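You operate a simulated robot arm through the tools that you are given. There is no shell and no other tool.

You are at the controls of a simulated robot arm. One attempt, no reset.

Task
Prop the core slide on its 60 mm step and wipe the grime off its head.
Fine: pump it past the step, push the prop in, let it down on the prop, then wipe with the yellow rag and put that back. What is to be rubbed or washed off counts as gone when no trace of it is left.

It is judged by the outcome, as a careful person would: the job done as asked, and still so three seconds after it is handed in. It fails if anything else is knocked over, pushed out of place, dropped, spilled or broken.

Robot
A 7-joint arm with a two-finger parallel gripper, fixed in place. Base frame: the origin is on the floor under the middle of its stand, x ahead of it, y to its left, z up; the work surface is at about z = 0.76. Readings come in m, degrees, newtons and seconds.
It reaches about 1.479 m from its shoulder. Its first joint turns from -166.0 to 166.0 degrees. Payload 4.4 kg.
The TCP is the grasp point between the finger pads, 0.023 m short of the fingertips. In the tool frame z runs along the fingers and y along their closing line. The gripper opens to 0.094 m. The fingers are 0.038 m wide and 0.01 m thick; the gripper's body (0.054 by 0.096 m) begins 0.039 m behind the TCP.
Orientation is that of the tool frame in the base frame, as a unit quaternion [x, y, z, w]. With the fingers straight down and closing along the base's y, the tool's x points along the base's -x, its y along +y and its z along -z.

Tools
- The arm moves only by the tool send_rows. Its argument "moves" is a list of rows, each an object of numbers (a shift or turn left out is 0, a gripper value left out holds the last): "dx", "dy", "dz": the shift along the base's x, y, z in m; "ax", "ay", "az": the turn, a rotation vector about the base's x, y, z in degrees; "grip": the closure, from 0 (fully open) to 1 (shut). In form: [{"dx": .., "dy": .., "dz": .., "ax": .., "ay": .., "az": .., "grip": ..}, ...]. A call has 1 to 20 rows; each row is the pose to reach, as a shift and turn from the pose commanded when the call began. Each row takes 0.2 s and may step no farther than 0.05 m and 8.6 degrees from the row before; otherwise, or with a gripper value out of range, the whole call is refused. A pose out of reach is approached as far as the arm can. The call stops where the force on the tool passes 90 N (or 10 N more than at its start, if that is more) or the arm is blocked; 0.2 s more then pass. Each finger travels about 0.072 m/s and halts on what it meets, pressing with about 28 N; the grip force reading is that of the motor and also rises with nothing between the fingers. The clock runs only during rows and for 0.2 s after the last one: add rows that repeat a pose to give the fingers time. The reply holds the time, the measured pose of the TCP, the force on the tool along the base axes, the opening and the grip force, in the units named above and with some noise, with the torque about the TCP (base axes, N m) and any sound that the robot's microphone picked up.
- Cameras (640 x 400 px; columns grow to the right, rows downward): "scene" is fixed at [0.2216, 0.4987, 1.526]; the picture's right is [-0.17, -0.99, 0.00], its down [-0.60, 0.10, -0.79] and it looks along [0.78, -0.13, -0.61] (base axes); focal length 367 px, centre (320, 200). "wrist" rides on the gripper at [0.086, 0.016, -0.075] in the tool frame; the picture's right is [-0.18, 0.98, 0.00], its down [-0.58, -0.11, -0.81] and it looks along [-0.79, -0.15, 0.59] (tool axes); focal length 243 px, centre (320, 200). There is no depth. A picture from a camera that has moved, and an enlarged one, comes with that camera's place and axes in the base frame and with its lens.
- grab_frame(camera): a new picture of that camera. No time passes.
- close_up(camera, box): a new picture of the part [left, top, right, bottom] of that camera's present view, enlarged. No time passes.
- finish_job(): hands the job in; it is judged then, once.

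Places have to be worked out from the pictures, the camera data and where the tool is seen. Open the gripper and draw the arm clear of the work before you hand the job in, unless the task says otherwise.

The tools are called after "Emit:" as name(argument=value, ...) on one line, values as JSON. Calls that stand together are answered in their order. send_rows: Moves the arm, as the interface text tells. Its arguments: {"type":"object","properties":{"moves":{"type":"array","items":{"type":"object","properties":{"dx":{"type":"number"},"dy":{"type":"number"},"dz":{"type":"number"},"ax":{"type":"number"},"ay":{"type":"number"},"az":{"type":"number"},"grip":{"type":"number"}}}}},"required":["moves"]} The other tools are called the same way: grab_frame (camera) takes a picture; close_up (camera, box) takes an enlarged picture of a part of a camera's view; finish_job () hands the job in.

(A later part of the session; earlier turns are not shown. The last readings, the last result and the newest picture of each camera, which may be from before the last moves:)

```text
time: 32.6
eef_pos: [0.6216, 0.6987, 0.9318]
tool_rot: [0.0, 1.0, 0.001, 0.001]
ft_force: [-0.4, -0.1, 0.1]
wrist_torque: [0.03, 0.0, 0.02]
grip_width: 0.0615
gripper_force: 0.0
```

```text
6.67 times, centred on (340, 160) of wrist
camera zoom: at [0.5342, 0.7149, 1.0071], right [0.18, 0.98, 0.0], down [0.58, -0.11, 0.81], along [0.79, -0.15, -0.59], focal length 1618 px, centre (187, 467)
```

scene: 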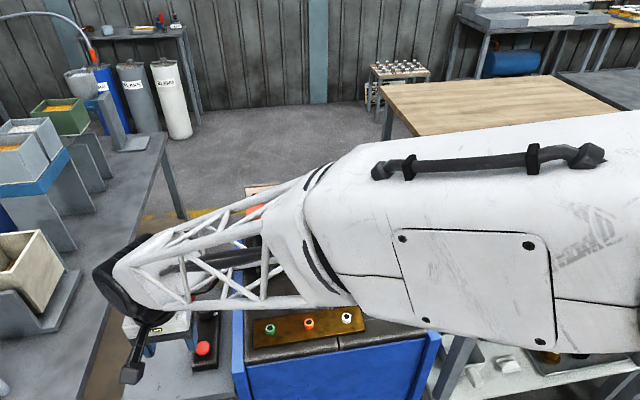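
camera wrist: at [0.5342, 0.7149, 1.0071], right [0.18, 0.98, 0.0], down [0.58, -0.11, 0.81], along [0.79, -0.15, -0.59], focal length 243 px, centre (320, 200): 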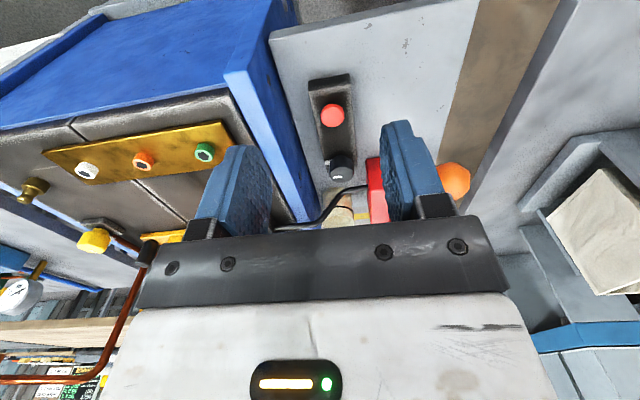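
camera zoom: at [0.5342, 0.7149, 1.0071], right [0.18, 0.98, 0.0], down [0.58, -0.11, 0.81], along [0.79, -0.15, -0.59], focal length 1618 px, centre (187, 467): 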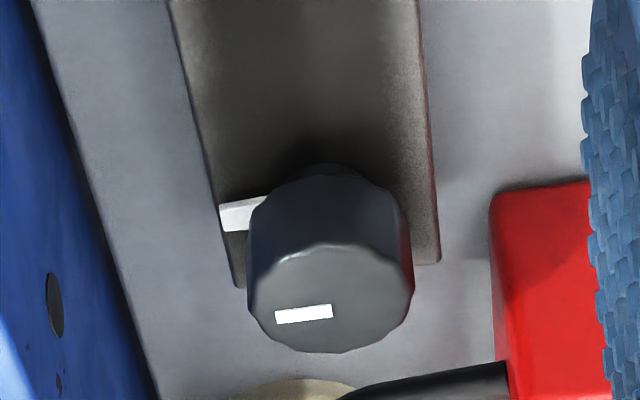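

The dial's mark lines up with its white tick, so it looks like a closed valve in its home position. Before touching it, I'll push the prop in. I'm moving up and across to look at the prop from above.

Emit:
send_rows(moves=[{"dz": 0.045}, {"dz": 0.09}, {"dz": 0.135}, {"dz": 0.17, "grip": 1.0}, {"dz": 0.17, "dx": 0.013, "dy": -0.043, "grip": 1.0}, {"dz": 0.17, "dx": 0.026, "dy": -0.086, "grip": 1.0}, {"dz": 0.17, "dx": 0.039, "dy": -0.129, "grip": 1.0}, {"dz": 0.17, "dx": 0.052, "dy": -0.172, "grip": 1.0}, {"dz": 0.17, "dx": 0.065, "dy": -0.215, "grip": 1.0}, {"dz": 0.17, "dx": 0.078, "dy": -0.258, "grip": 1.0}, {"dz": 0.17, "dx": 0.091, "dy": -0.301, "grip": 1.0}, {"dz": 0.17, "dx": 0.104, "dy": -0.344, "grip": 1.0}, {"dz": 0.17, "dx": 0.117, "dy": -0.387, "grip": 1.0}, {"dz": 0.17, "dx": 0.13, "dy": -0.43, "grip": 1.0}])

Emit:
grab_frame(camera="wrist")

Emit:
grab_frame(camera="scene")

```text
time: 35.6
eef_pos: [0.7519, 0.271, 1.1046]
tool_rot: [0.0, 1.0, 0.0, 0.001]
ft_force: [0.4, 0.2, -0.2]
wrist_torque: [0.05, -0.02, 0.0]
grip_width: 0.0001
gripper_force: 28.1
```

```text
taken
camera wrist: at [0.6644, 0.2862, 1.1779], right [0.18, 0.98, 0.0], down [0.58, -0.11, 0.81], along [0.79, -0.15, -0.59], focal length 243 px, centre (320, 200)
```

wrist: 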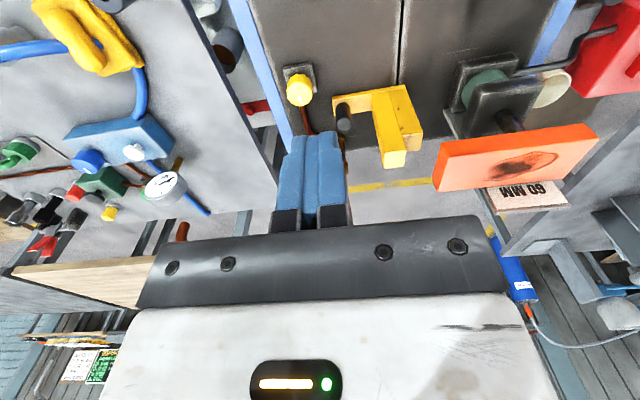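

```text
taken
```

scene: 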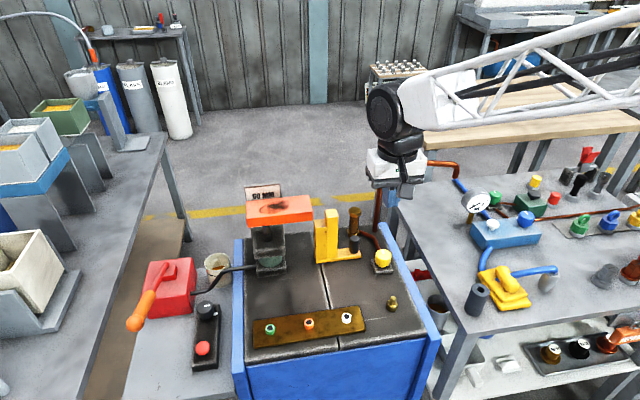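

The handle has sprung back to its original position and the slide is standing high on the jack. I'll zoom in on the slide and prop from both cameras to fix positions.

Emit:
close_up(camera="scene", box=[235, 180, 405, 286])

Emit:
close_up(camera="wrist", box=[270, 50, 450, 190])

Emit:
close_up(camera="wrist", box=[420, 30, 620, 210])

```text
3.76 times, centred on (320, 233) of scene
camera zoom: at [0.2216, 0.4987, 1.526], right [-0.17, -0.99, 0.0], down [-0.6, 0.1, -0.79], along [0.78, -0.13, -0.61], focal length 1380 px, centre (320, 76)
```

zoom: 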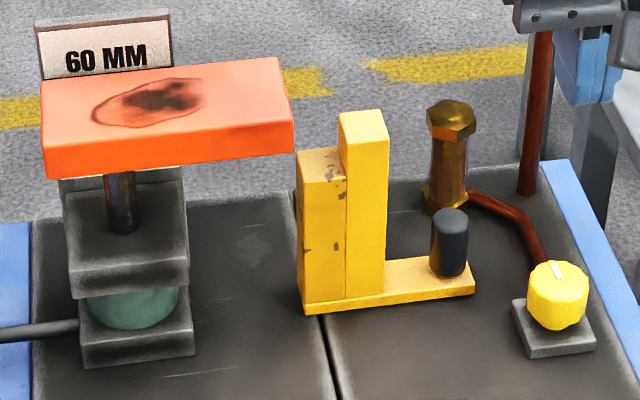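

```text
2.86 times, centred on (360, 120) of wrist
camera zoom: at [0.6644, 0.2862, 1.1779], right [0.18, 0.98, 0.0], down [0.58, -0.11, 0.81], along [0.79, -0.15, -0.59], focal length 693 px, centre (206, 429)
```

zoom: 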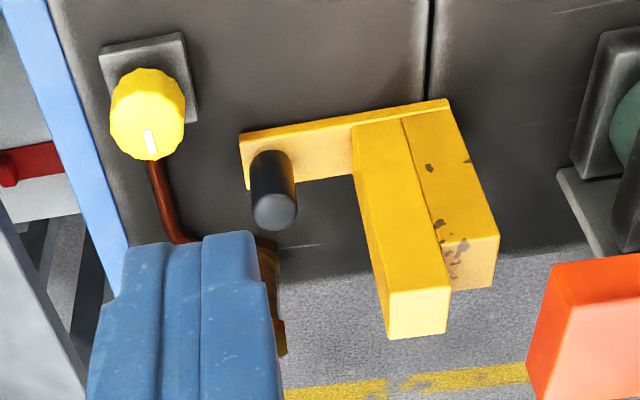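

```text
2.22 times, centred on (520, 120) of wrist
camera zoom: at [0.6644, 0.2862, 1.1779], right [0.18, 0.98, 0.0], down [0.58, -0.11, 0.81], along [0.79, -0.15, -0.59], focal length 539 px, centre (-124, 378)
```

zoom: 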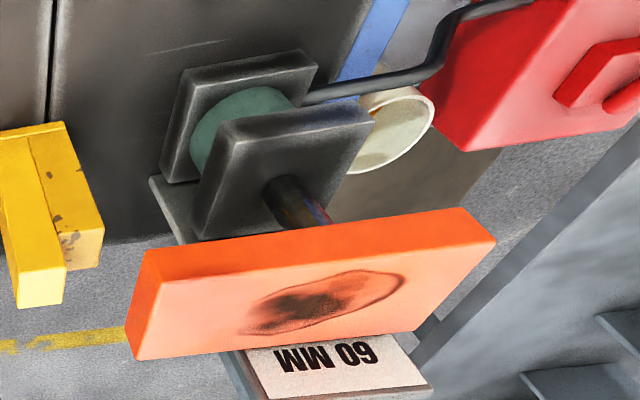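

The jack's rod holds the head up, and the prop's base and knob lie along y. The knob is around (0.933, 0.281), with its top near z 0.825. I'll bring the closed fingers to the −y side of the knob, stopping partway down to check against both cameras.

Emit:
send_rows(moves=[{"dx": 0.045, "dy": -0.006}, {"dx": 0.09, "dy": -0.012}, {"dx": 0.135, "dy": -0.018}, {"dx": 0.18, "dy": -0.024}, {"dx": 0.18, "dy": -0.024, "dz": -0.045}, {"dx": 0.18, "dy": -0.024, "dz": -0.09}, {"dx": 0.18, "dy": -0.024, "dz": -0.135}, {"dx": 0.18, "dy": -0.024, "dz": -0.18}, {"dx": 0.18, "dy": -0.024, "dz": -0.21}])

Emit:
close_up(camera="scene", box=[235, 150, 435, 290])

Emit:
grab_frame(camera="wrist")

```text
time: 37.6
eef_pos: [0.9327, 0.2452, 0.8949]
tool_rot: [0.0, 1.0, 0.001, 0.002]
ft_force: [0.1, -0.4, -0.3]
wrist_torque: [-0.02, -0.01, 0.04]
grip_width: 0.0
gripper_force: 28.2
```

```text
2.86 times, centred on (335, 220) of scene
camera zoom: at [0.2216, 0.4987, 1.526], right [-0.17, -0.99, 0.0], down [-0.6, 0.1, -0.79], along [0.78, -0.13, -0.61], focal length 1047 px, centre (277, 143)
```

zoom: 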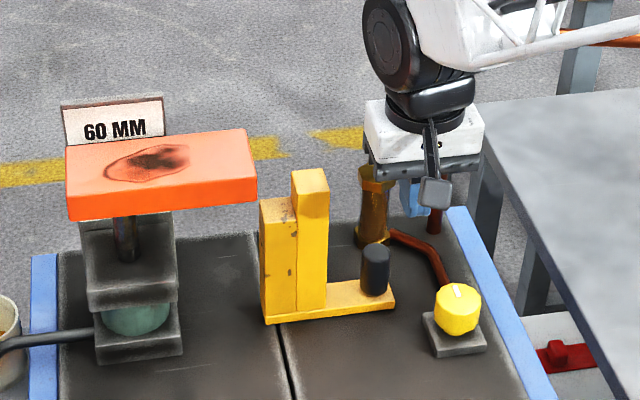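

```text
taken
camera wrist: at [0.846, 0.2614, 0.9682], right [0.18, 0.98, 0.0], down [0.58, -0.11, 0.81], along [0.79, -0.15, -0.59], focal length 243 px, centre (320, 200)
```

wrist: 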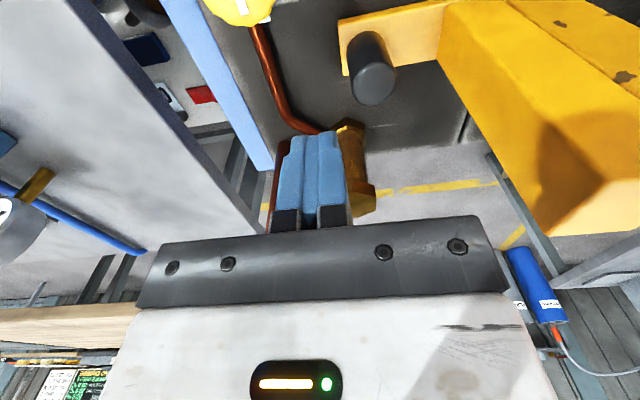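

From close range the knob is at (0.924, 0.278) with a radius of about 13 mm, and its surroundings are clear. I'll shift slightly, lower beside it, then push along +y in small steps.

Emit:
send_rows(moves=[{"dx": -0.005, "dy": 0.003}, {"dx": -0.009, "dy": 0.003, "dz": -0.03}, {"dx": -0.009, "dy": 0.003, "dz": -0.06}, {"dx": -0.009, "dy": 0.003, "dz": -0.087}, {"dx": -0.009, "dy": 0.003, "dz": -0.087}])

Emit:
close_up(camera="scene", box=[235, 150, 435, 290])

Emit:
grab_frame(camera="wrist")

```text
time: 38.8
eef_pos: [0.9236, 0.2478, 0.8052]
tool_rot: [0.0, 1.0, 0.001, 0.001]
ft_force: [-0.8, 0.2, 0.5]
wrist_torque: [-0.01, 0.02, 0.04]
grip_width: 0.0
gripper_force: 27.8
```

```text
2.86 times, centred on (335, 220) of scene
camera zoom: at [0.2216, 0.4987, 1.526], right [-0.17, -0.99, 0.0], down [-0.6, 0.1, -0.79], along [0.78, -0.13, -0.61], focal length 1047 px, centre (277, 143)
```

zoom: 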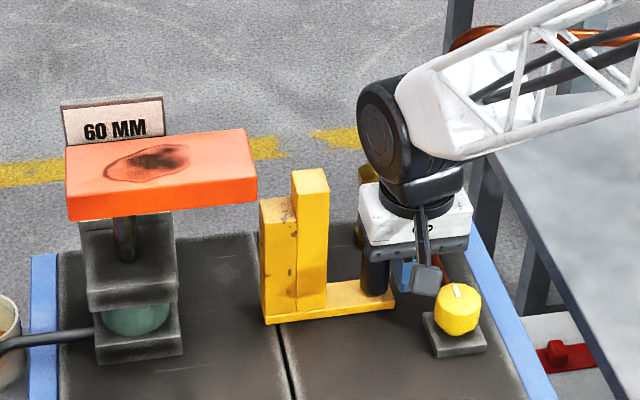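

```text
taken
camera wrist: at [0.8364, 0.2644, 0.8801], right [0.18, 0.98, 0.0], down [0.58, -0.11, 0.81], along [0.79, -0.15, -0.59], focal length 243 px, centre (320, 200)
```

wrist: 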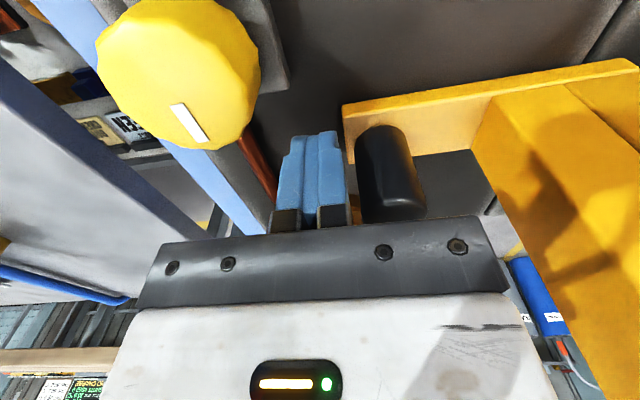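

The fingers are right beside the knob with a few mm gap. I'll push 25 mm in +y and check that the prop slides straight.

Emit:
send_rows(moves=[{"dy": 0.005}, {"dy": 0.01}, {"dy": 0.015}, {"dy": 0.02}, {"dy": 0.025}])

Emit:
close_up(camera="scene", box=[235, 150, 435, 290])

Emit:
grab_frame(camera="wrist")

```text
time: 40.0
eef_pos: [0.9242, 0.2739, 0.8078]
tool_rot: [0.0, 1.0, 0.001, 0.001]
ft_force: [-0.3, -1.1, 0.9]
wrist_torque: [0.04, -0.02, 0.02]
grip_width: 0.0001
gripper_force: 27.7
```

```text
2.86 times, centred on (335, 220) of scene
camera zoom: at [0.2216, 0.4987, 1.526], right [-0.17, -0.99, 0.0], down [-0.6, 0.1, -0.79], along [0.78, -0.13, -0.61], focal length 1047 px, centre (277, 143)
```

zoom: 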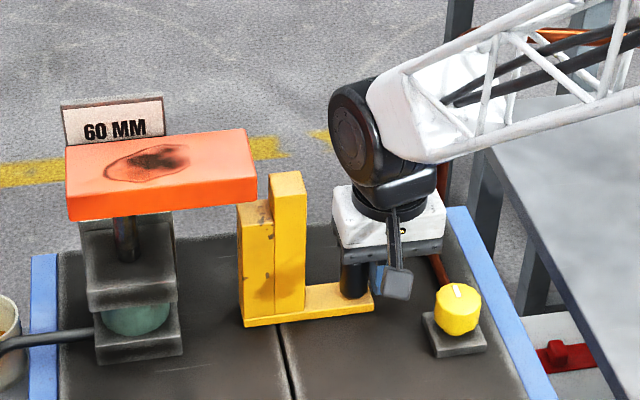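

```text
taken
camera wrist: at [0.8359, 0.29, 0.881], right [0.18, 0.98, 0.0], down [0.58, -0.11, 0.81], along [0.79, -0.15, -0.59], focal length 243 px, centre (320, 200)
```

wrist: 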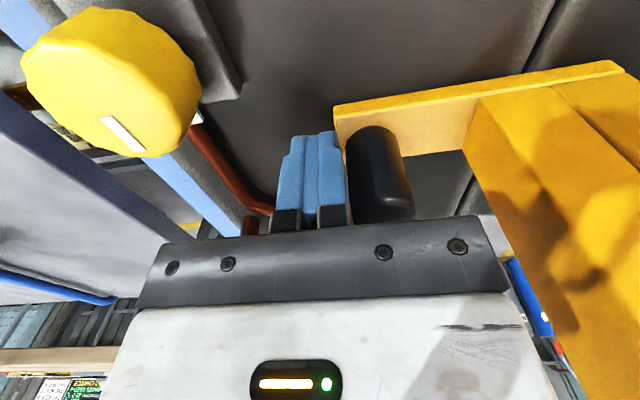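

The prop slid straight with almost no force. I'll continue 45 mm further so the tall 60 mm step goes fully under the head.

Emit:
send_rows(moves=[{"dy": 0.006}, {"dy": 0.012}, {"dy": 0.018}, {"dy": 0.024}, {"dy": 0.03}, {"dy": 0.036}, {"dy": 0.042}, {"dy": 0.045}])

Emit:
close_up(camera="scene", box=[235, 150, 435, 290])

Emit:
grab_frame(camera="wrist")

```text
time: 41.8
eef_pos: [0.9232, 0.3181, 0.8068]
tool_rot: [0.001, 1.0, 0.001, 0.002]
ft_force: [-0.6, -2.7, -0.4]
wrist_torque: [-0.02, -0.04, -0.01]
grip_width: 0.0
gripper_force: 28.0
```

```text
2.86 times, centred on (335, 220) of scene
camera zoom: at [0.2216, 0.4987, 1.526], right [-0.17, -0.99, 0.0], down [-0.6, 0.1, -0.79], along [0.78, -0.13, -0.61], focal length 1047 px, centre (277, 143)
```

zoom: 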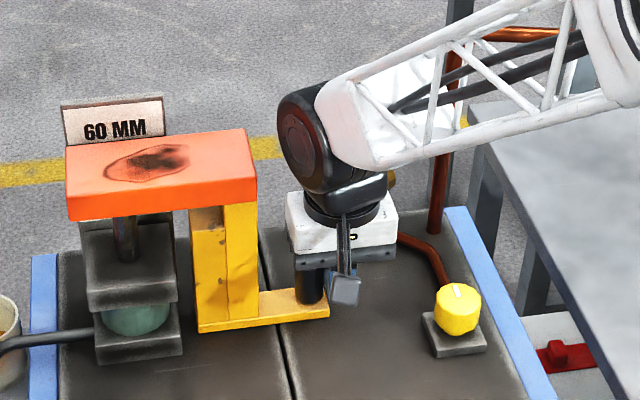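

```text
taken
camera wrist: at [0.8365, 0.3348, 0.8803], right [0.18, 0.98, 0.0], down [0.58, -0.11, 0.81], along [0.79, -0.15, -0.59], focal length 243 px, centre (320, 200)
```

wrist: 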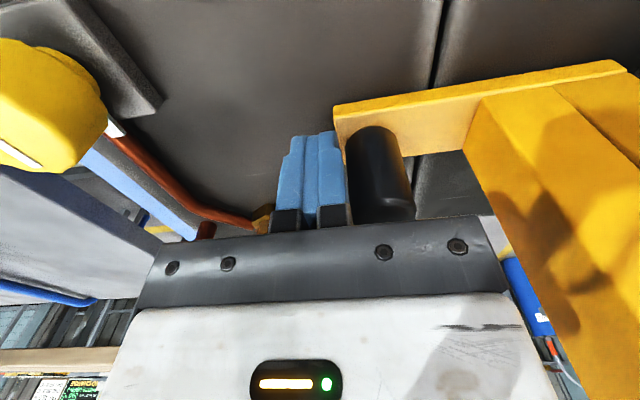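

Both steps are under the overhang and the tall one is nearly flush with the head's edge. I'll push about 9 mm more so the tall step sits well inside the edge, watching for contact with the jack.

Emit:
send_rows(moves=[{"dy": 0.003}, {"dy": 0.006}, {"dy": 0.009}, {"dy": 0.009}])

Emit:
close_up(camera="scene", box=[235, 170, 345, 280])

```text
time: 42.8
eef_pos: [0.9238, 0.326, 0.8055]
tool_rot: [0.0, 1.0, 0.001, 0.001]
ft_force: [-0.6, -12.5, 2.5]
wrist_torque: [0.04, 0.02, -0.07]
grip_width: 0.0001
gripper_force: 27.9
```

```text
3.64 times, centred on (290, 225) of scene
camera zoom: at [0.2216, 0.4987, 1.526], right [-0.17, -0.99, 0.0], down [-0.6, 0.1, -0.79], along [0.78, -0.13, -0.61], focal length 1333 px, centre (429, 109)
```

zoom: 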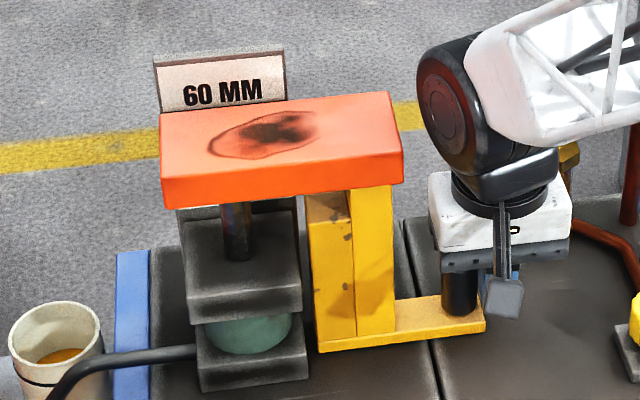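

The prop reached its end stop (about 12 N) with the tall step sitting under the head. I'll back off, rise clear, and go across to above the control box.

Emit:
send_rows(moves=[{"dy": -0.008}, {"dy": -0.018}, {"dy": -0.018, "dz": 0.045}, {"dy": -0.018, "dz": 0.09}, {"dy": -0.018, "dz": 0.135}, {"dy": -0.018, "dz": 0.18}, {"dy": -0.018, "dz": 0.225}, {"dy": -0.018, "dz": 0.27}, {"dy": -0.018, "dz": 0.31}, {"dx": -0.04, "dy": -0.018, "dz": 0.33}, {"dx": -0.085, "dy": -0.018, "dz": 0.33}, {"dx": -0.13, "dy": -0.008, "dz": 0.33}, {"dx": -0.15, "dy": 0.03, "dz": 0.33}, {"dx": -0.15, "dy": 0.075, "dz": 0.33}, {"dx": -0.15, "dy": 0.12, "dz": 0.33}, {"dx": -0.15, "dy": 0.165, "dz": 0.33}, {"dx": -0.15, "dy": 0.21, "dz": 0.33}, {"dx": -0.15, "dy": 0.255, "dz": 0.33}, {"dx": -0.15, "dy": 0.3, "dz": 0.33}, {"dx": -0.15, "dy": 0.345, "dz": 0.33}])

Emit:
grab_frame(camera="scene")

Emit:
grab_frame(camera="wrist")

```text
time: 47.0
eef_pos: [0.7731, 0.6747, 1.1365]
tool_rot: [0.001, 1.0, 0.002, 0.001]
ft_force: [-0.1, 0.1, 0.3]
wrist_torque: [0.01, -0.01, 0.0]
grip_width: 0.0005
gripper_force: 27.6
```

```text
taken
```

scene: 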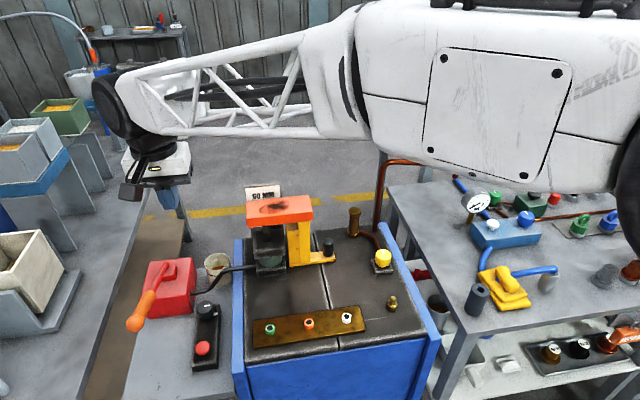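

```text
taken
camera wrist: at [0.6864, 0.6898, 1.2107], right [0.18, 0.98, 0.0], down [0.58, -0.11, 0.81], along [0.79, -0.15, -0.59], focal length 243 px, centre (320, 200)
```

wrist: 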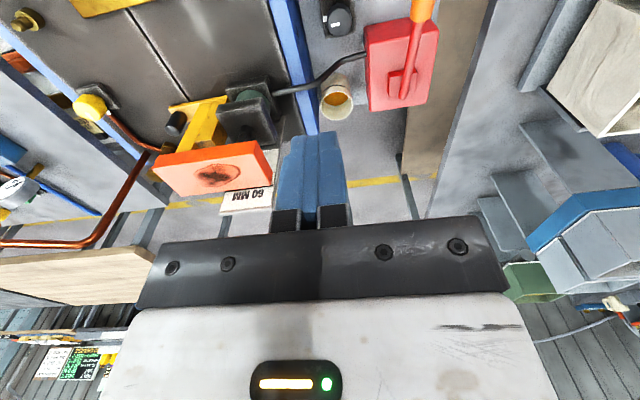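

The prop stays in place and the head is still up, so nothing is leaking. I'll come down toward the control box for a closer look at the dial's exact position and height.

Emit:
send_rows(moves=[{"dx": -0.02, "dy": 0.01, "dz": -0.04, "grip": 0.4}, {"dx": -0.04, "dy": 0.015, "dz": -0.08, "grip": 0.4}, {"dx": -0.053, "dy": 0.015, "dz": -0.12, "grip": 0.4}, {"dx": -0.053, "dy": 0.015, "dz": -0.16, "grip": 0.4}, {"dx": -0.053, "dy": 0.015, "dz": -0.2, "grip": 0.4}, {"dx": -0.053, "dy": 0.015, "dz": -0.22, "grip": 0.4}])

Emit:
grab_frame(camera="wrist")

Emit:
close_up(camera="wrist", box=[270, 40, 410, 200])

```text
time: 48.4
eef_pos: [0.7209, 0.6878, 0.9172]
tool_rot: [0.0, 1.0, 0.001, 0.002]
ft_force: [0.2, -0.1, 0.8]
wrist_torque: [-0.01, 0.07, -0.01]
grip_width: 0.0566
gripper_force: 0.0
```

```text
taken
camera wrist: at [0.6335, 0.7037, 0.9905], right [0.18, 0.98, 0.0], down [0.58, -0.11, 0.81], along [0.79, -0.15, -0.59], focal length 243 px, centre (320, 200)
```

wrist: 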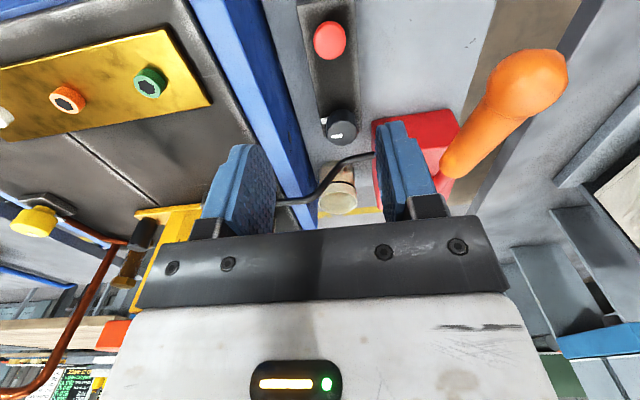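

```text
2.50 times, centred on (340, 120) of wrist
camera zoom: at [0.6335, 0.7037, 0.9905], right [0.18, 0.98, 0.0], down [0.58, -0.11, 0.81], along [0.79, -0.15, -0.59], focal length 606 px, centre (270, 400)
```

zoom: 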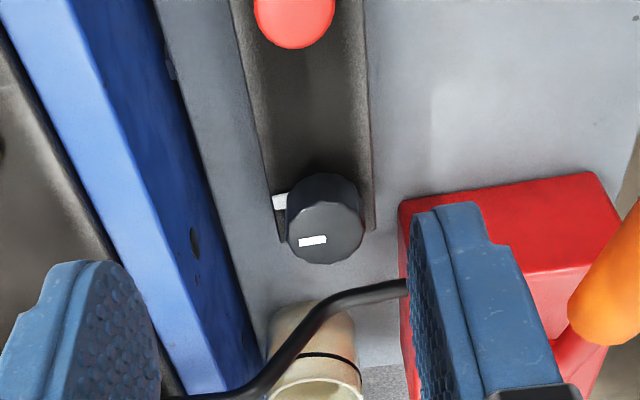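

The dial sits at about (0.841, 0.696), 41 mm across, with its top near z 0.732. I'll pre-turn the hand −20° for swing room, come over the dial, and descend partway to verify before gripping.

Emit:
send_rows(moves=[{"dx": 0.04, "dy": 0.004, "az": -7}, {"dx": 0.08, "dy": 0.008, "az": -14}, {"dx": 0.12, "dy": 0.008, "az": -20}, {"dx": 0.12, "dy": 0.008, "dz": -0.04, "az": -20}, {"dx": 0.12, "dy": 0.008, "dz": -0.08, "az": -20}, {"dx": 0.12, "dy": 0.008, "dz": -0.12, "az": -20}, {"dx": 0.12, "dy": 0.008, "dz": -0.14, "az": -20}])

Emit:
close_up(camera="scene", box=[110, 230, 270, 370])

Emit:
grab_frame(camera="wrist")

```text
time: 50.0
eef_pos: [0.8399, 0.6957, 0.7778]
tool_rot: [0.175, 0.985, 0.0, 0.001]
ft_force: [-0.9, -0.1, 0.1]
wrist_torque: [-0.01, 0.03, 0.0]
grip_width: 0.0566
gripper_force: 0.1
```

```text
2.86 times, centred on (190, 300) of scene
camera zoom: at [0.2216, 0.4987, 1.526], right [-0.17, -0.99, 0.0], down [-0.6, 0.1, -0.79], along [0.78, -0.13, -0.61], focal length 1047 px, centre (691, -86)
```

zoom: 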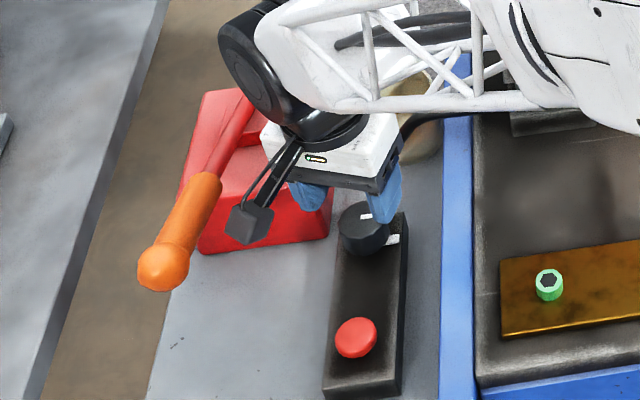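

```text
taken
camera wrist: at [0.7644, 0.7409, 0.8505], right [0.51, 0.86, 0.0], down [0.51, -0.3, 0.81], along [0.7, -0.41, -0.59], focal length 243 px, centre (320, 200)
```

wrist: 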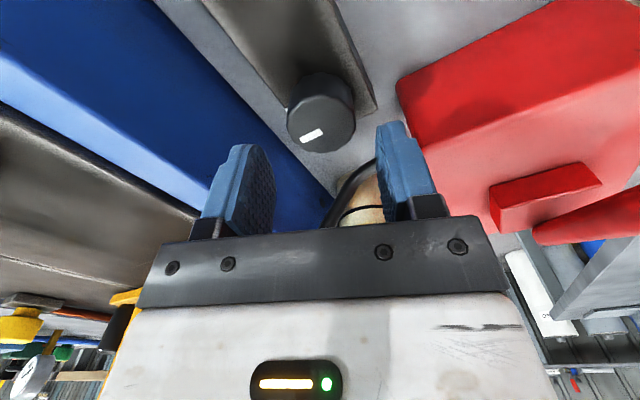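

The dial is centred between the fingers. I'll lower to z 0.727 and close on it.

Emit:
send_rows(moves=[{"dz": -0.02}, {"dz": -0.04}, {"dz": -0.051}, {"dz": -0.051, "grip": 0.5}, {"dz": -0.051, "grip": 0.7}, {"dz": -0.051, "grip": 0.9}, {"dz": -0.051, "grip": 0.9}])

Emit:
close_up(camera="scene", box=[110, 230, 270, 370])

Emit:
close_up(camera="scene", box=[235, 170, 345, 280])

Emit:
grab_frame(camera="wrist")

```text
time: 51.6
eef_pos: [0.8422, 0.6969, 0.7262]
tool_rot: [0.174, 0.985, 0.0, 0.002]
ft_force: [10.0, 12.7, -4.8]
wrist_torque: [-0.33, -0.1, 0.04]
grip_width: 0.0416
gripper_force: 45.2
```

```text
2.86 times, centred on (190, 300) of scene
camera zoom: at [0.2216, 0.4987, 1.526], right [-0.17, -0.99, 0.0], down [-0.6, 0.1, -0.79], along [0.78, -0.13, -0.61], focal length 1047 px, centre (691, -86)
```

zoom: 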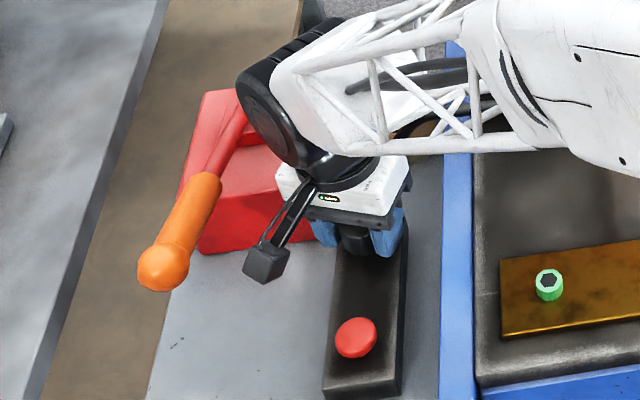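

```text
3.64 times, centred on (290, 225) of scene
camera zoom: at [0.2216, 0.4987, 1.526], right [-0.17, -0.99, 0.0], down [-0.6, 0.1, -0.79], along [0.78, -0.13, -0.61], focal length 1333 px, centre (429, 109)
```

zoom: 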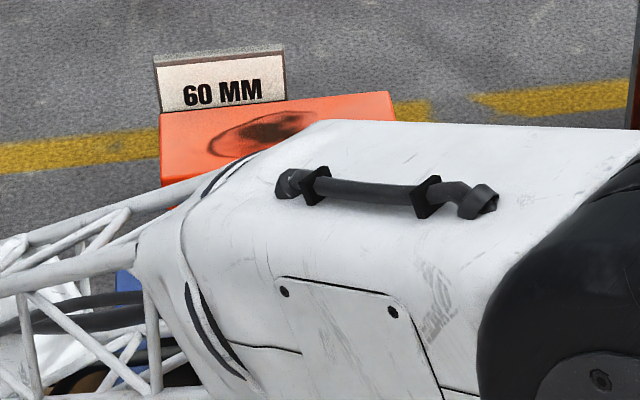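

```text
taken
camera wrist: at [0.7644, 0.7409, 0.7997], right [0.51, 0.86, 0.0], down [0.51, -0.3, 0.81], along [0.7, -0.41, -0.59], focal length 243 px, centre (320, 200)
```

wrist: 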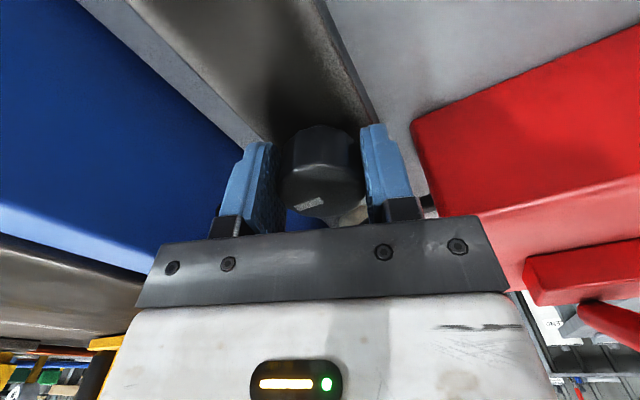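

I have the dial (41.6 mm across), and the head is still visible in the scene view for monitoring. I'll turn it counter-clockwise by 20° gently and watch both the torque and the head.

Emit:
send_rows(moves=[{"az": 5}, {"az": 10}, {"az": 15}, {"az": 20}, {"az": 20}])

Emit:
close_up(camera="scene", box=[235, 170, 345, 280])

Emit:
grab_frame(camera="wrist")

```text
time: 52.8
eef_pos: [0.8415, 0.6955, 0.7254]
tool_rot: [0.001, 1.0, 0.0, 0.001]
ft_force: [1.9, -17.2, 8.1]
wrist_torque: [-0.78, -0.34, -0.08]
grip_width: 0.042
gripper_force: 45.1
```

```text
3.64 times, centred on (290, 225) of scene
camera zoom: at [0.2216, 0.4987, 1.526], right [-0.17, -0.99, 0.0], down [-0.6, 0.1, -0.79], along [0.78, -0.13, -0.61], focal length 1333 px, centre (429, 109)
```

zoom: 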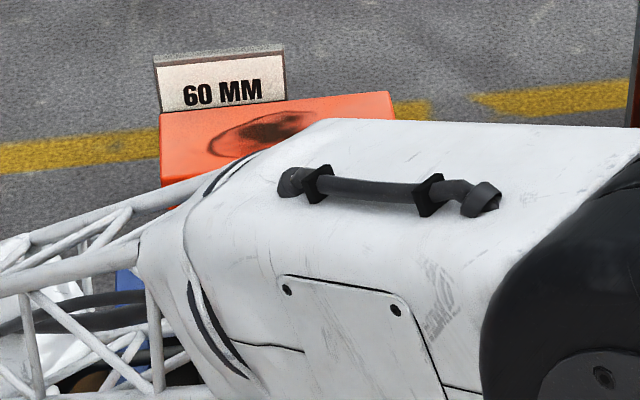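

```text
taken
camera wrist: at [0.7535, 0.7109, 0.7998], right [0.18, 0.98, 0.0], down [0.58, -0.11, 0.81], along [0.79, -0.15, -0.59], focal length 243 px, centre (320, 200)
```

wrist: 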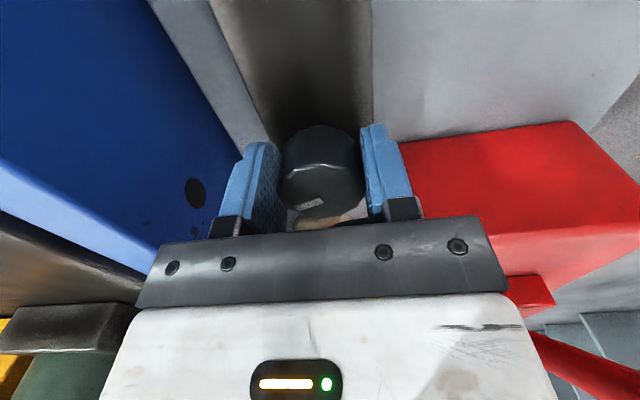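

The dial turned freely with the hand and the head hasn't moved yet. I'll keep turning in the same direction, 40° more.

Emit:
send_rows(moves=[{"az": 5}, {"az": 10}, {"az": 15}, {"az": 20}, {"az": 25}, {"az": 30}, {"az": 35}, {"az": 40}, {"az": 40}])

Emit:
close_up(camera="scene", box=[235, 170, 345, 280])

Emit:
grab_frame(camera="wrist")

```text
time: 54.8
eef_pos: [0.8419, 0.6937, 0.7255]
tool_rot: [-0.341, 0.94, 0.001, 0.0]
ft_force: [49.1, -60.4, -3.1]
wrist_torque: [-0.12, -1.13, -0.17]
grip_width: 0.0441
gripper_force: 39.2
```

```text
3.64 times, centred on (290, 225) of scene
camera zoom: at [0.2216, 0.4987, 1.526], right [-0.17, -0.99, 0.0], down [-0.6, 0.1, -0.79], along [0.78, -0.13, -0.61], focal length 1333 px, centre (429, 109)
```

zoom: 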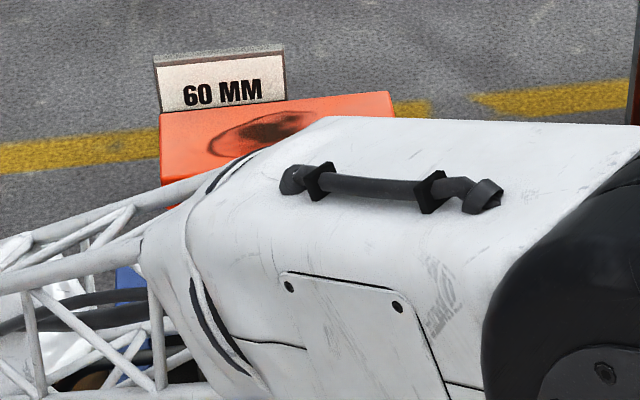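

```text
taken
camera wrist: at [0.7647, 0.6506, 0.7996], right [-0.49, 0.87, 0.0], down [0.51, 0.29, 0.81], along [0.7, 0.4, -0.59], focal length 243 px, centre (320, 200)
```

wrist: 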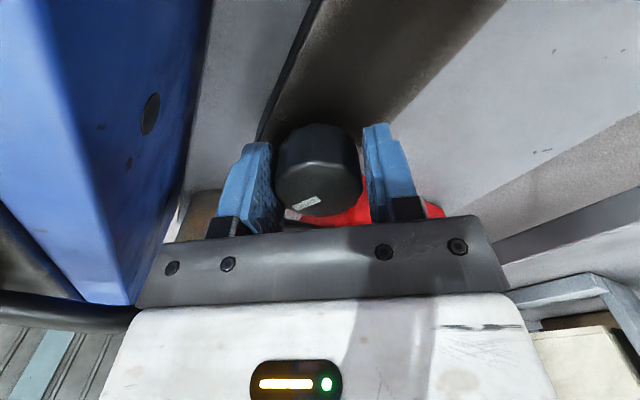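

At +60° the dial has turned but the head hasn't moved, and I've picked up a side load of about 78 N from being slightly off centre. I'll shift a little to relieve it, then regrasp to turn the dial further.

Emit:
send_rows(moves=[{"dx": 0.001, "dy": -0.0012}, {"dx": 0.002, "dy": -0.0025}, {"dx": 0.002, "dy": -0.0025}])

Emit:
close_up(camera="scene", box=[235, 170, 345, 280])

```text
time: 55.6
eef_pos: [0.842, 0.6927, 0.7247]
tool_rot: [-0.343, 0.939, 0.001, 0.0]
ft_force: [45.0, -39.4, -7.0]
wrist_torque: [-0.27, -0.93, -0.16]
grip_width: 0.042
gripper_force: 44.7
```

```text
3.64 times, centred on (290, 225) of scene
camera zoom: at [0.2216, 0.4987, 1.526], right [-0.17, -0.99, 0.0], down [-0.6, 0.1, -0.79], along [0.78, -0.13, -0.61], focal length 1333 px, centre (429, 109)
```

zoom: 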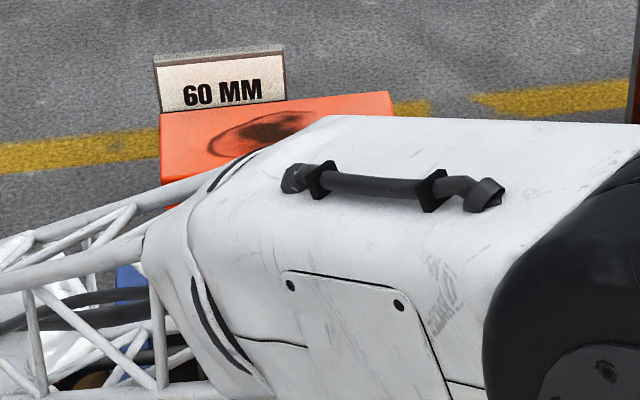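

The head is still holding. I'll open, lift a little and look at where the dial's mark actually ended up.

Emit:
send_rows(moves=[{"grip": 0.4}, {"grip": 0.4}, {"grip": 0.4, "dz": 0.02}, {"grip": 0.4, "dz": 0.05}, {"grip": 0.4, "dz": 0.07, "az": -8}, {"grip": 0.4, "dz": 0.07, "az": -16}, {"grip": 0.4, "dz": 0.07, "az": -24}, {"grip": 0.4, "dz": 0.07, "az": -32}, {"grip": 0.4, "dz": 0.07, "az": -40}])

Emit:
grab_frame(camera="wrist")

Emit:
close_up(camera="scene", box=[150, 230, 270, 370])

```text
time: 57.6
eef_pos: [0.8425, 0.6927, 0.7953]
tool_rot: [0.0, 1.0, 0.001, 0.001]
ft_force: [-0.2, 0.2, 0.1]
wrist_torque: [0.0, 0.04, 0.02]
grip_width: 0.0566
gripper_force: 0.1
```

```text
taken
camera wrist: at [0.7552, 0.7096, 0.8697], right [0.19, 0.98, 0.0], down [0.58, -0.11, 0.81], along [0.79, -0.15, -0.59], focal length 243 px, centre (320, 200)
```

wrist: 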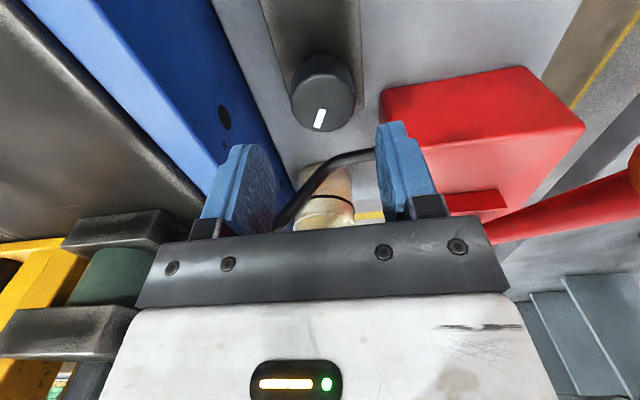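

```text
2.86 times, centred on (210, 300) of scene
camera zoom: at [0.2216, 0.4987, 1.526], right [-0.17, -0.99, 0.0], down [-0.6, 0.1, -0.79], along [0.78, -0.13, -0.61], focal length 1047 px, centre (634, -86)
```

zoom: 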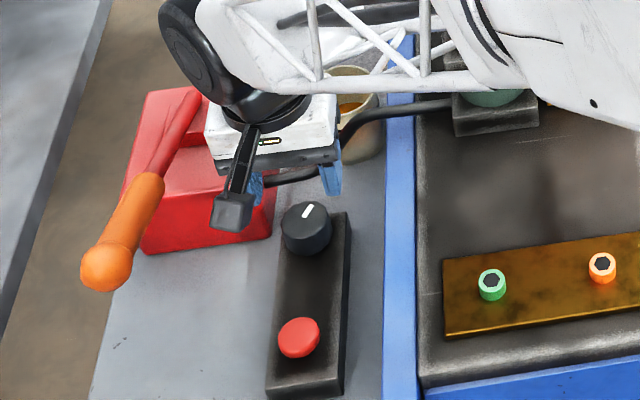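

The dial's pointer turned with it and now points roughly along +x, about 65° from where it was. It may need a full quarter turn, so I'll regrasp from −20°, re-centred at (0.845, 0.695), and turn another 40°.

Emit:
send_rows(moves=[{"dx": 0.0025, "dy": 0.0023, "az": -8}, {"dx": 0.0025, "dy": 0.0023, "az": -16}, {"dx": 0.0025, "dy": 0.0023, "az": -20, "dz": -0.02}, {"dx": 0.0025, "dy": 0.0023, "az": -20, "dz": -0.05}, {"dx": 0.0025, "dy": 0.0023, "az": -20, "dz": -0.069}, {"dx": 0.0025, "dy": 0.0023, "az": -20, "dz": -0.069, "grip": 0.6}, {"dx": 0.0025, "dy": 0.0023, "az": -20, "dz": -0.069, "grip": 0.9}, {"dx": 0.0025, "dy": 0.0023, "az": -20, "dz": -0.069, "grip": 0.9}])

Emit:
grab_frame(camera="wrist")

```text
time: 59.4
eef_pos: [0.8433, 0.6953, 0.7255]
tool_rot: [0.174, 0.985, 0.0, 0.001]
ft_force: [-7.2, -6.8, -12.4]
wrist_torque: [0.47, -0.26, -0.02]
grip_width: 0.0417
gripper_force: 44.7
```

```text
taken
camera wrist: at [0.768, 0.7399, 0.7995], right [0.51, 0.86, 0.0], down [0.51, -0.3, 0.81], along [0.69, -0.41, -0.59], focal length 243 px, centre (320, 200)
```

wrist: 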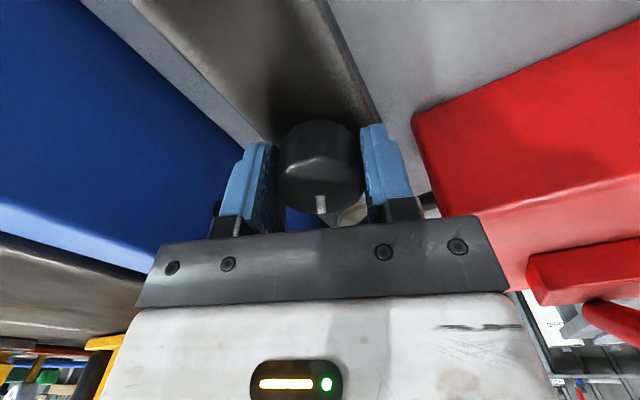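

It's well centred this time, with low side load. I'll turn another 40° counter-clockwise and check the head.

Emit:
send_rows(moves=[{"az": 5}, {"az": 10}, {"az": 15}, {"az": 20}, {"az": 25}, {"az": 30}, {"az": 35}, {"az": 40}, {"az": 40}])

Emit:
close_up(camera="scene", box=[235, 170, 345, 280])

Emit:
grab_frame(camera="wrist")

```text
time: 61.4
eef_pos: [0.8456, 0.6954, 0.7277]
tool_rot: [-0.174, 0.985, 0.001, 0.002]
ft_force: [4.4, -27.9, -4.9]
wrist_torque: [-0.84, -0.01, -0.32]
grip_width: 0.0416
gripper_force: 44.9
```

```text
3.64 times, centred on (290, 225) of scene
camera zoom: at [0.2216, 0.4987, 1.526], right [-0.17, -0.99, 0.0], down [-0.6, 0.1, -0.79], along [0.78, -0.13, -0.61], focal length 1333 px, centre (429, 109)
```

zoom: 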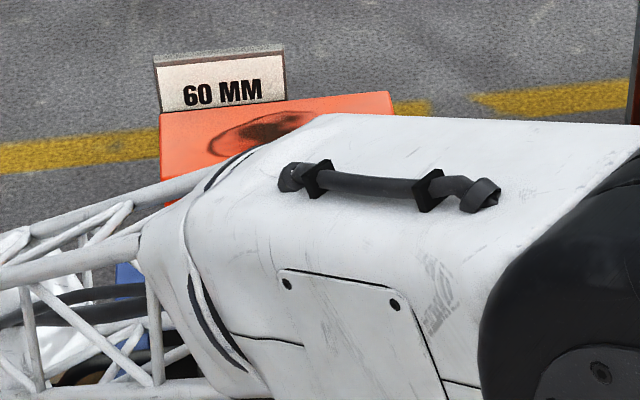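

```text
taken
camera wrist: at [0.7584, 0.6806, 0.8015], right [-0.16, 0.99, 0.0], down [0.58, 0.09, 0.81], along [0.8, 0.13, -0.59], focal length 243 px, centre (320, 200)
```

wrist: 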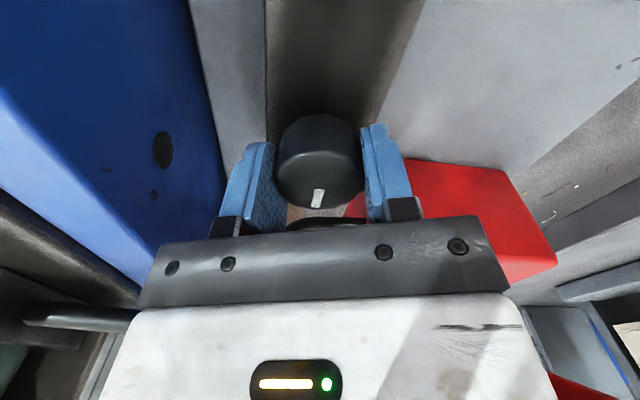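

About 100° turned and the head still hasn't moved. I'm at a hand yaw of +20°, so I can go 20° further to see whether it releases or meets a stop.

Emit:
send_rows(moves=[{"az": 5}, {"az": 10}, {"az": 15}, {"az": 20}, {"az": 20}])

Emit:
close_up(camera="scene", box=[235, 170, 345, 280])

Emit:
grab_frame(camera="wrist")

```text
time: 62.6
eef_pos: [0.8457, 0.6955, 0.7275]
tool_rot: [-0.342, 0.94, 0.002, 0.001]
ft_force: [13.2, -27.8, 6.2]
wrist_torque: [-0.79, -0.42, -0.54]
grip_width: 0.0418
gripper_force: 44.9
```

```text
3.64 times, centred on (290, 225) of scene
camera zoom: at [0.2216, 0.4987, 1.526], right [-0.17, -0.99, 0.0], down [-0.6, 0.1, -0.79], along [0.78, -0.13, -0.61], focal length 1333 px, centre (429, 109)
```

zoom: 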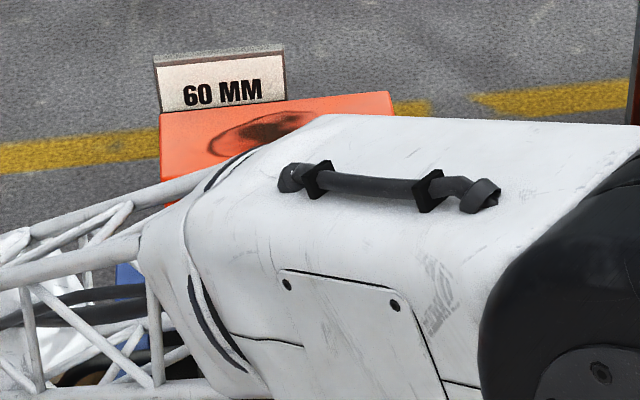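

```text
taken
camera wrist: at [0.7681, 0.6517, 0.8011], right [-0.49, 0.87, 0.0], down [0.51, 0.29, 0.81], along [0.7, 0.4, -0.59], focal length 243 px, centre (320, 200)
```

wrist: 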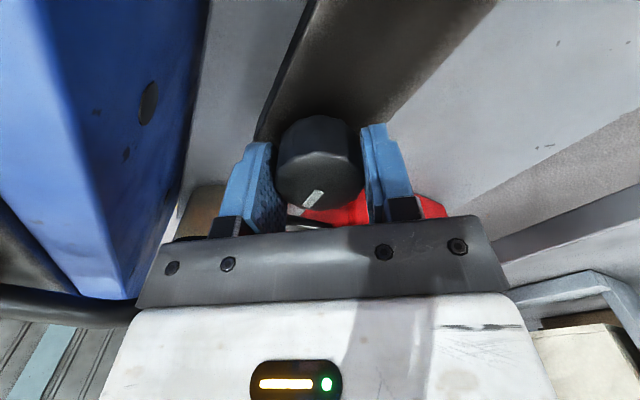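

The torque has risen to 0.54 N·m and the mark is slipping in the grip. The dial has hit its end stop at about 90° with no effect, so it isn't the release on its own. I'll turn it back, starting with −60°.

Emit:
send_rows(moves=[{"az": -5}, {"az": -10}, {"az": -15}, {"az": -20}, {"az": -25}, {"az": -30}, {"az": -35}, {"az": -40}, {"az": -45}, {"az": -50}, {"az": -55}, {"az": -60}])

Emit:
grab_frame(camera="wrist")

```text
time: 65.2
eef_pos: [0.8444, 0.695, 0.7271]
tool_rot: [0.175, 0.985, -0.001, 0.001]
ft_force: [-7.5, -44.2, 26.8]
wrist_torque: [-1.13, 0.46, -0.03]
grip_width: 0.0418
gripper_force: 45.1
```

```text
taken
camera wrist: at [0.7679, 0.7399, 0.8011], right [0.51, 0.86, 0.0], down [0.51, -0.3, 0.81], along [0.69, -0.41, -0.59], focal length 243 px, centre (320, 200)
```

wrist: 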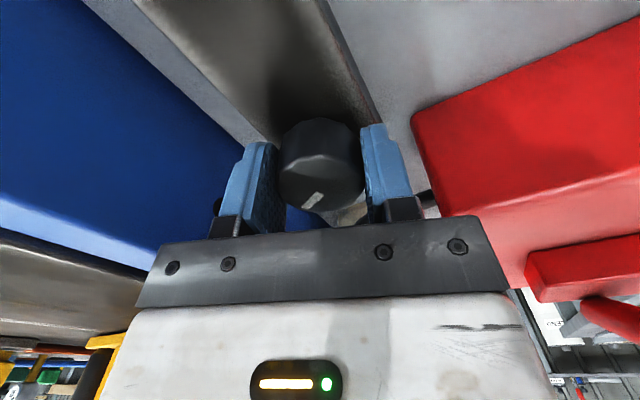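

I'll open, lift slightly, turn the hand back and check the mark's angle before the final restoring turn.

Emit:
send_rows(moves=[{"grip": 0.4}, {"grip": 0.4}, {"grip": 0.4, "dz": 0.02}, {"grip": 0.4, "dz": 0.05}, {"grip": 0.4, "dz": 0.07, "az": 8}, {"grip": 0.4, "dz": 0.07, "az": 16}, {"grip": 0.4, "dz": 0.07, "az": 20}])

Emit:
close_up(camera="wrist", box=[260, 40, 390, 150])

Emit:
close_up(camera="scene", box=[180, 280, 240, 380])

```text
time: 66.8
eef_pos: [0.8449, 0.6957, 0.7956]
tool_rot: [-0.001, 1.0, 0.0, 0.001]
ft_force: [0.0, 0.2, 0.4]
wrist_torque: [0.0, -0.05, 0.0]
grip_width: 0.0564
gripper_force: 0.1
```

```text
3.64 times, centred on (325, 95) of wrist
camera zoom: at [0.7578, 0.7115, 0.8707], right [0.18, 0.98, 0.0], down [0.58, -0.11, 0.81], along [0.79, -0.15, -0.59], focal length 882 px, centre (302, 582)
```

zoom: 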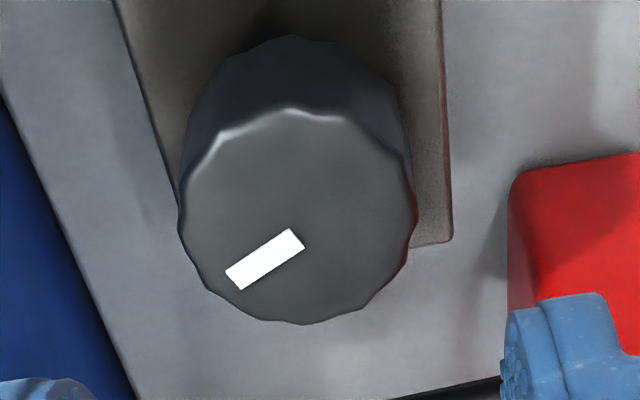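

```text
4.00 times, centred on (210, 330) of scene
camera zoom: at [0.2216, 0.4987, 1.526], right [-0.17, -0.99, 0.0], down [-0.6, 0.1, -0.79], along [0.78, -0.13, -0.61], focal length 1466 px, centre (760, -320)
```

zoom: 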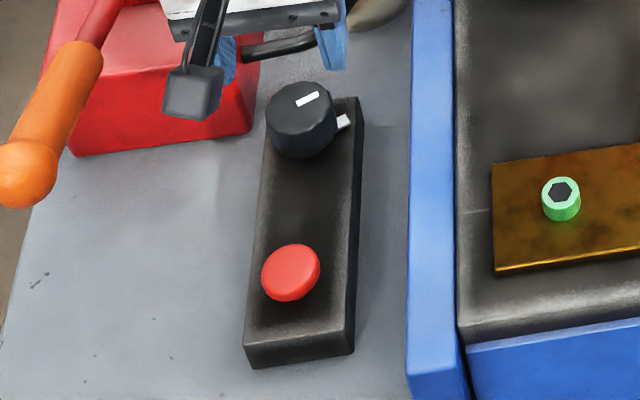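

The pointer is now about 26° off −y, where it was about 4° originally. I'll regrip and turn back another 22°, feeling for the home stop.

Emit:
send_rows(moves=[{"dz": -0.03}, {"dz": -0.06}, {"dz": -0.07}, {"dz": -0.07, "grip": 0.6}, {"dz": -0.07, "grip": 0.9}, {"dz": -0.07, "grip": 0.9}, {"dz": -0.07, "az": -5}, {"dz": -0.07, "az": -10}, {"dz": -0.07, "az": -15}, {"dz": -0.07, "az": -20}, {"dz": -0.07, "az": -22}, {"dz": -0.07, "az": -22}])

Emit:
close_up(camera="scene", box=[235, 170, 345, 280])

```text
time: 69.4
eef_pos: [0.846, 0.6948, 0.7256]
tool_rot: [0.191, 0.982, 0.0, 0.001]
ft_force: [-9.9, -23.7, -10.5]
wrist_torque: [0.37, -0.01, -0.01]
grip_width: 0.042
gripper_force: 44.7
```

```text
3.64 times, centred on (290, 225) of scene
camera zoom: at [0.2216, 0.4987, 1.526], right [-0.17, -0.99, 0.0], down [-0.6, 0.1, -0.79], along [0.78, -0.13, -0.61], focal length 1333 px, centre (429, 109)
```

zoom: 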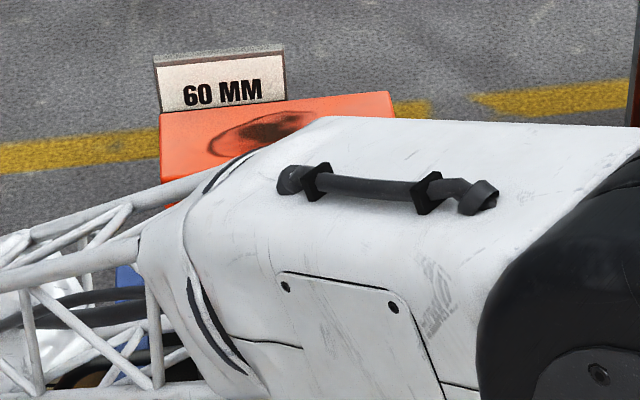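

No stop was felt, so I'll open, lift and compare the mark to its original direction.

Emit:
send_rows(moves=[{"grip": 0.4}, {"grip": 0.4}, {"grip": 0.4, "dz": 0.02}, {"grip": 0.4, "dz": 0.05}, {"grip": 0.4, "dz": 0.07, "az": 8}, {"grip": 0.4, "dz": 0.07, "az": 16}, {"grip": 0.4, "dz": 0.07, "az": 22}, {"grip": 0.4, "dz": 0.1, "dx": -0.03, "az": 22}])

Emit:
close_up(camera="wrist", box=[270, 50, 390, 150])

Emit:
close_up(camera="scene", box=[180, 280, 240, 380])

```text
time: 71.2
eef_pos: [0.8155, 0.6955, 0.8263]
tool_rot: [-0.001, 1.0, 0.001, 0.0]
ft_force: [0.0, -0.7, -0.4]
wrist_torque: [-0.01, 0.0, 0.02]
grip_width: 0.0564
gripper_force: 0.0
```

```text
4.00 times, centred on (330, 100) of wrist
camera zoom: at [0.7281, 0.7114, 0.901], right [0.18, 0.98, 0.0], down [0.58, -0.11, 0.81], along [0.79, -0.15, -0.59], focal length 970 px, centre (280, 600)
```

zoom: 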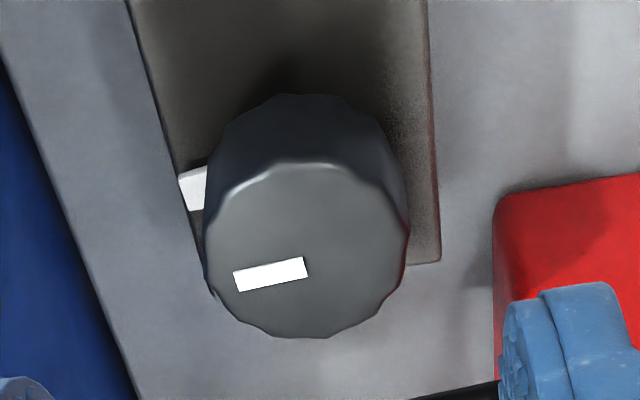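

```text
4.00 times, centred on (210, 330) of scene
camera zoom: at [0.2216, 0.4987, 1.526], right [-0.17, -0.99, 0.0], down [-0.6, 0.1, -0.79], along [0.78, -0.13, -0.61], focal length 1466 px, centre (760, -320)
```

zoom: 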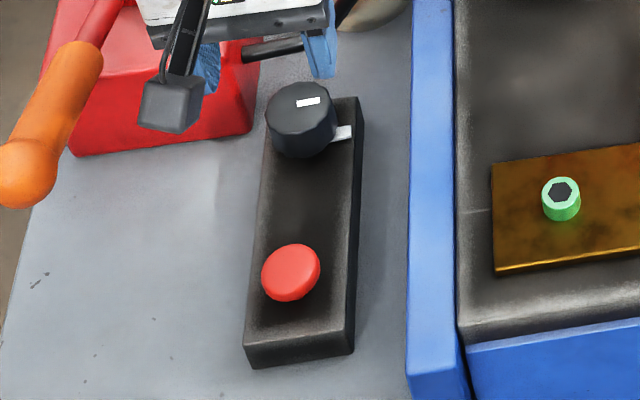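

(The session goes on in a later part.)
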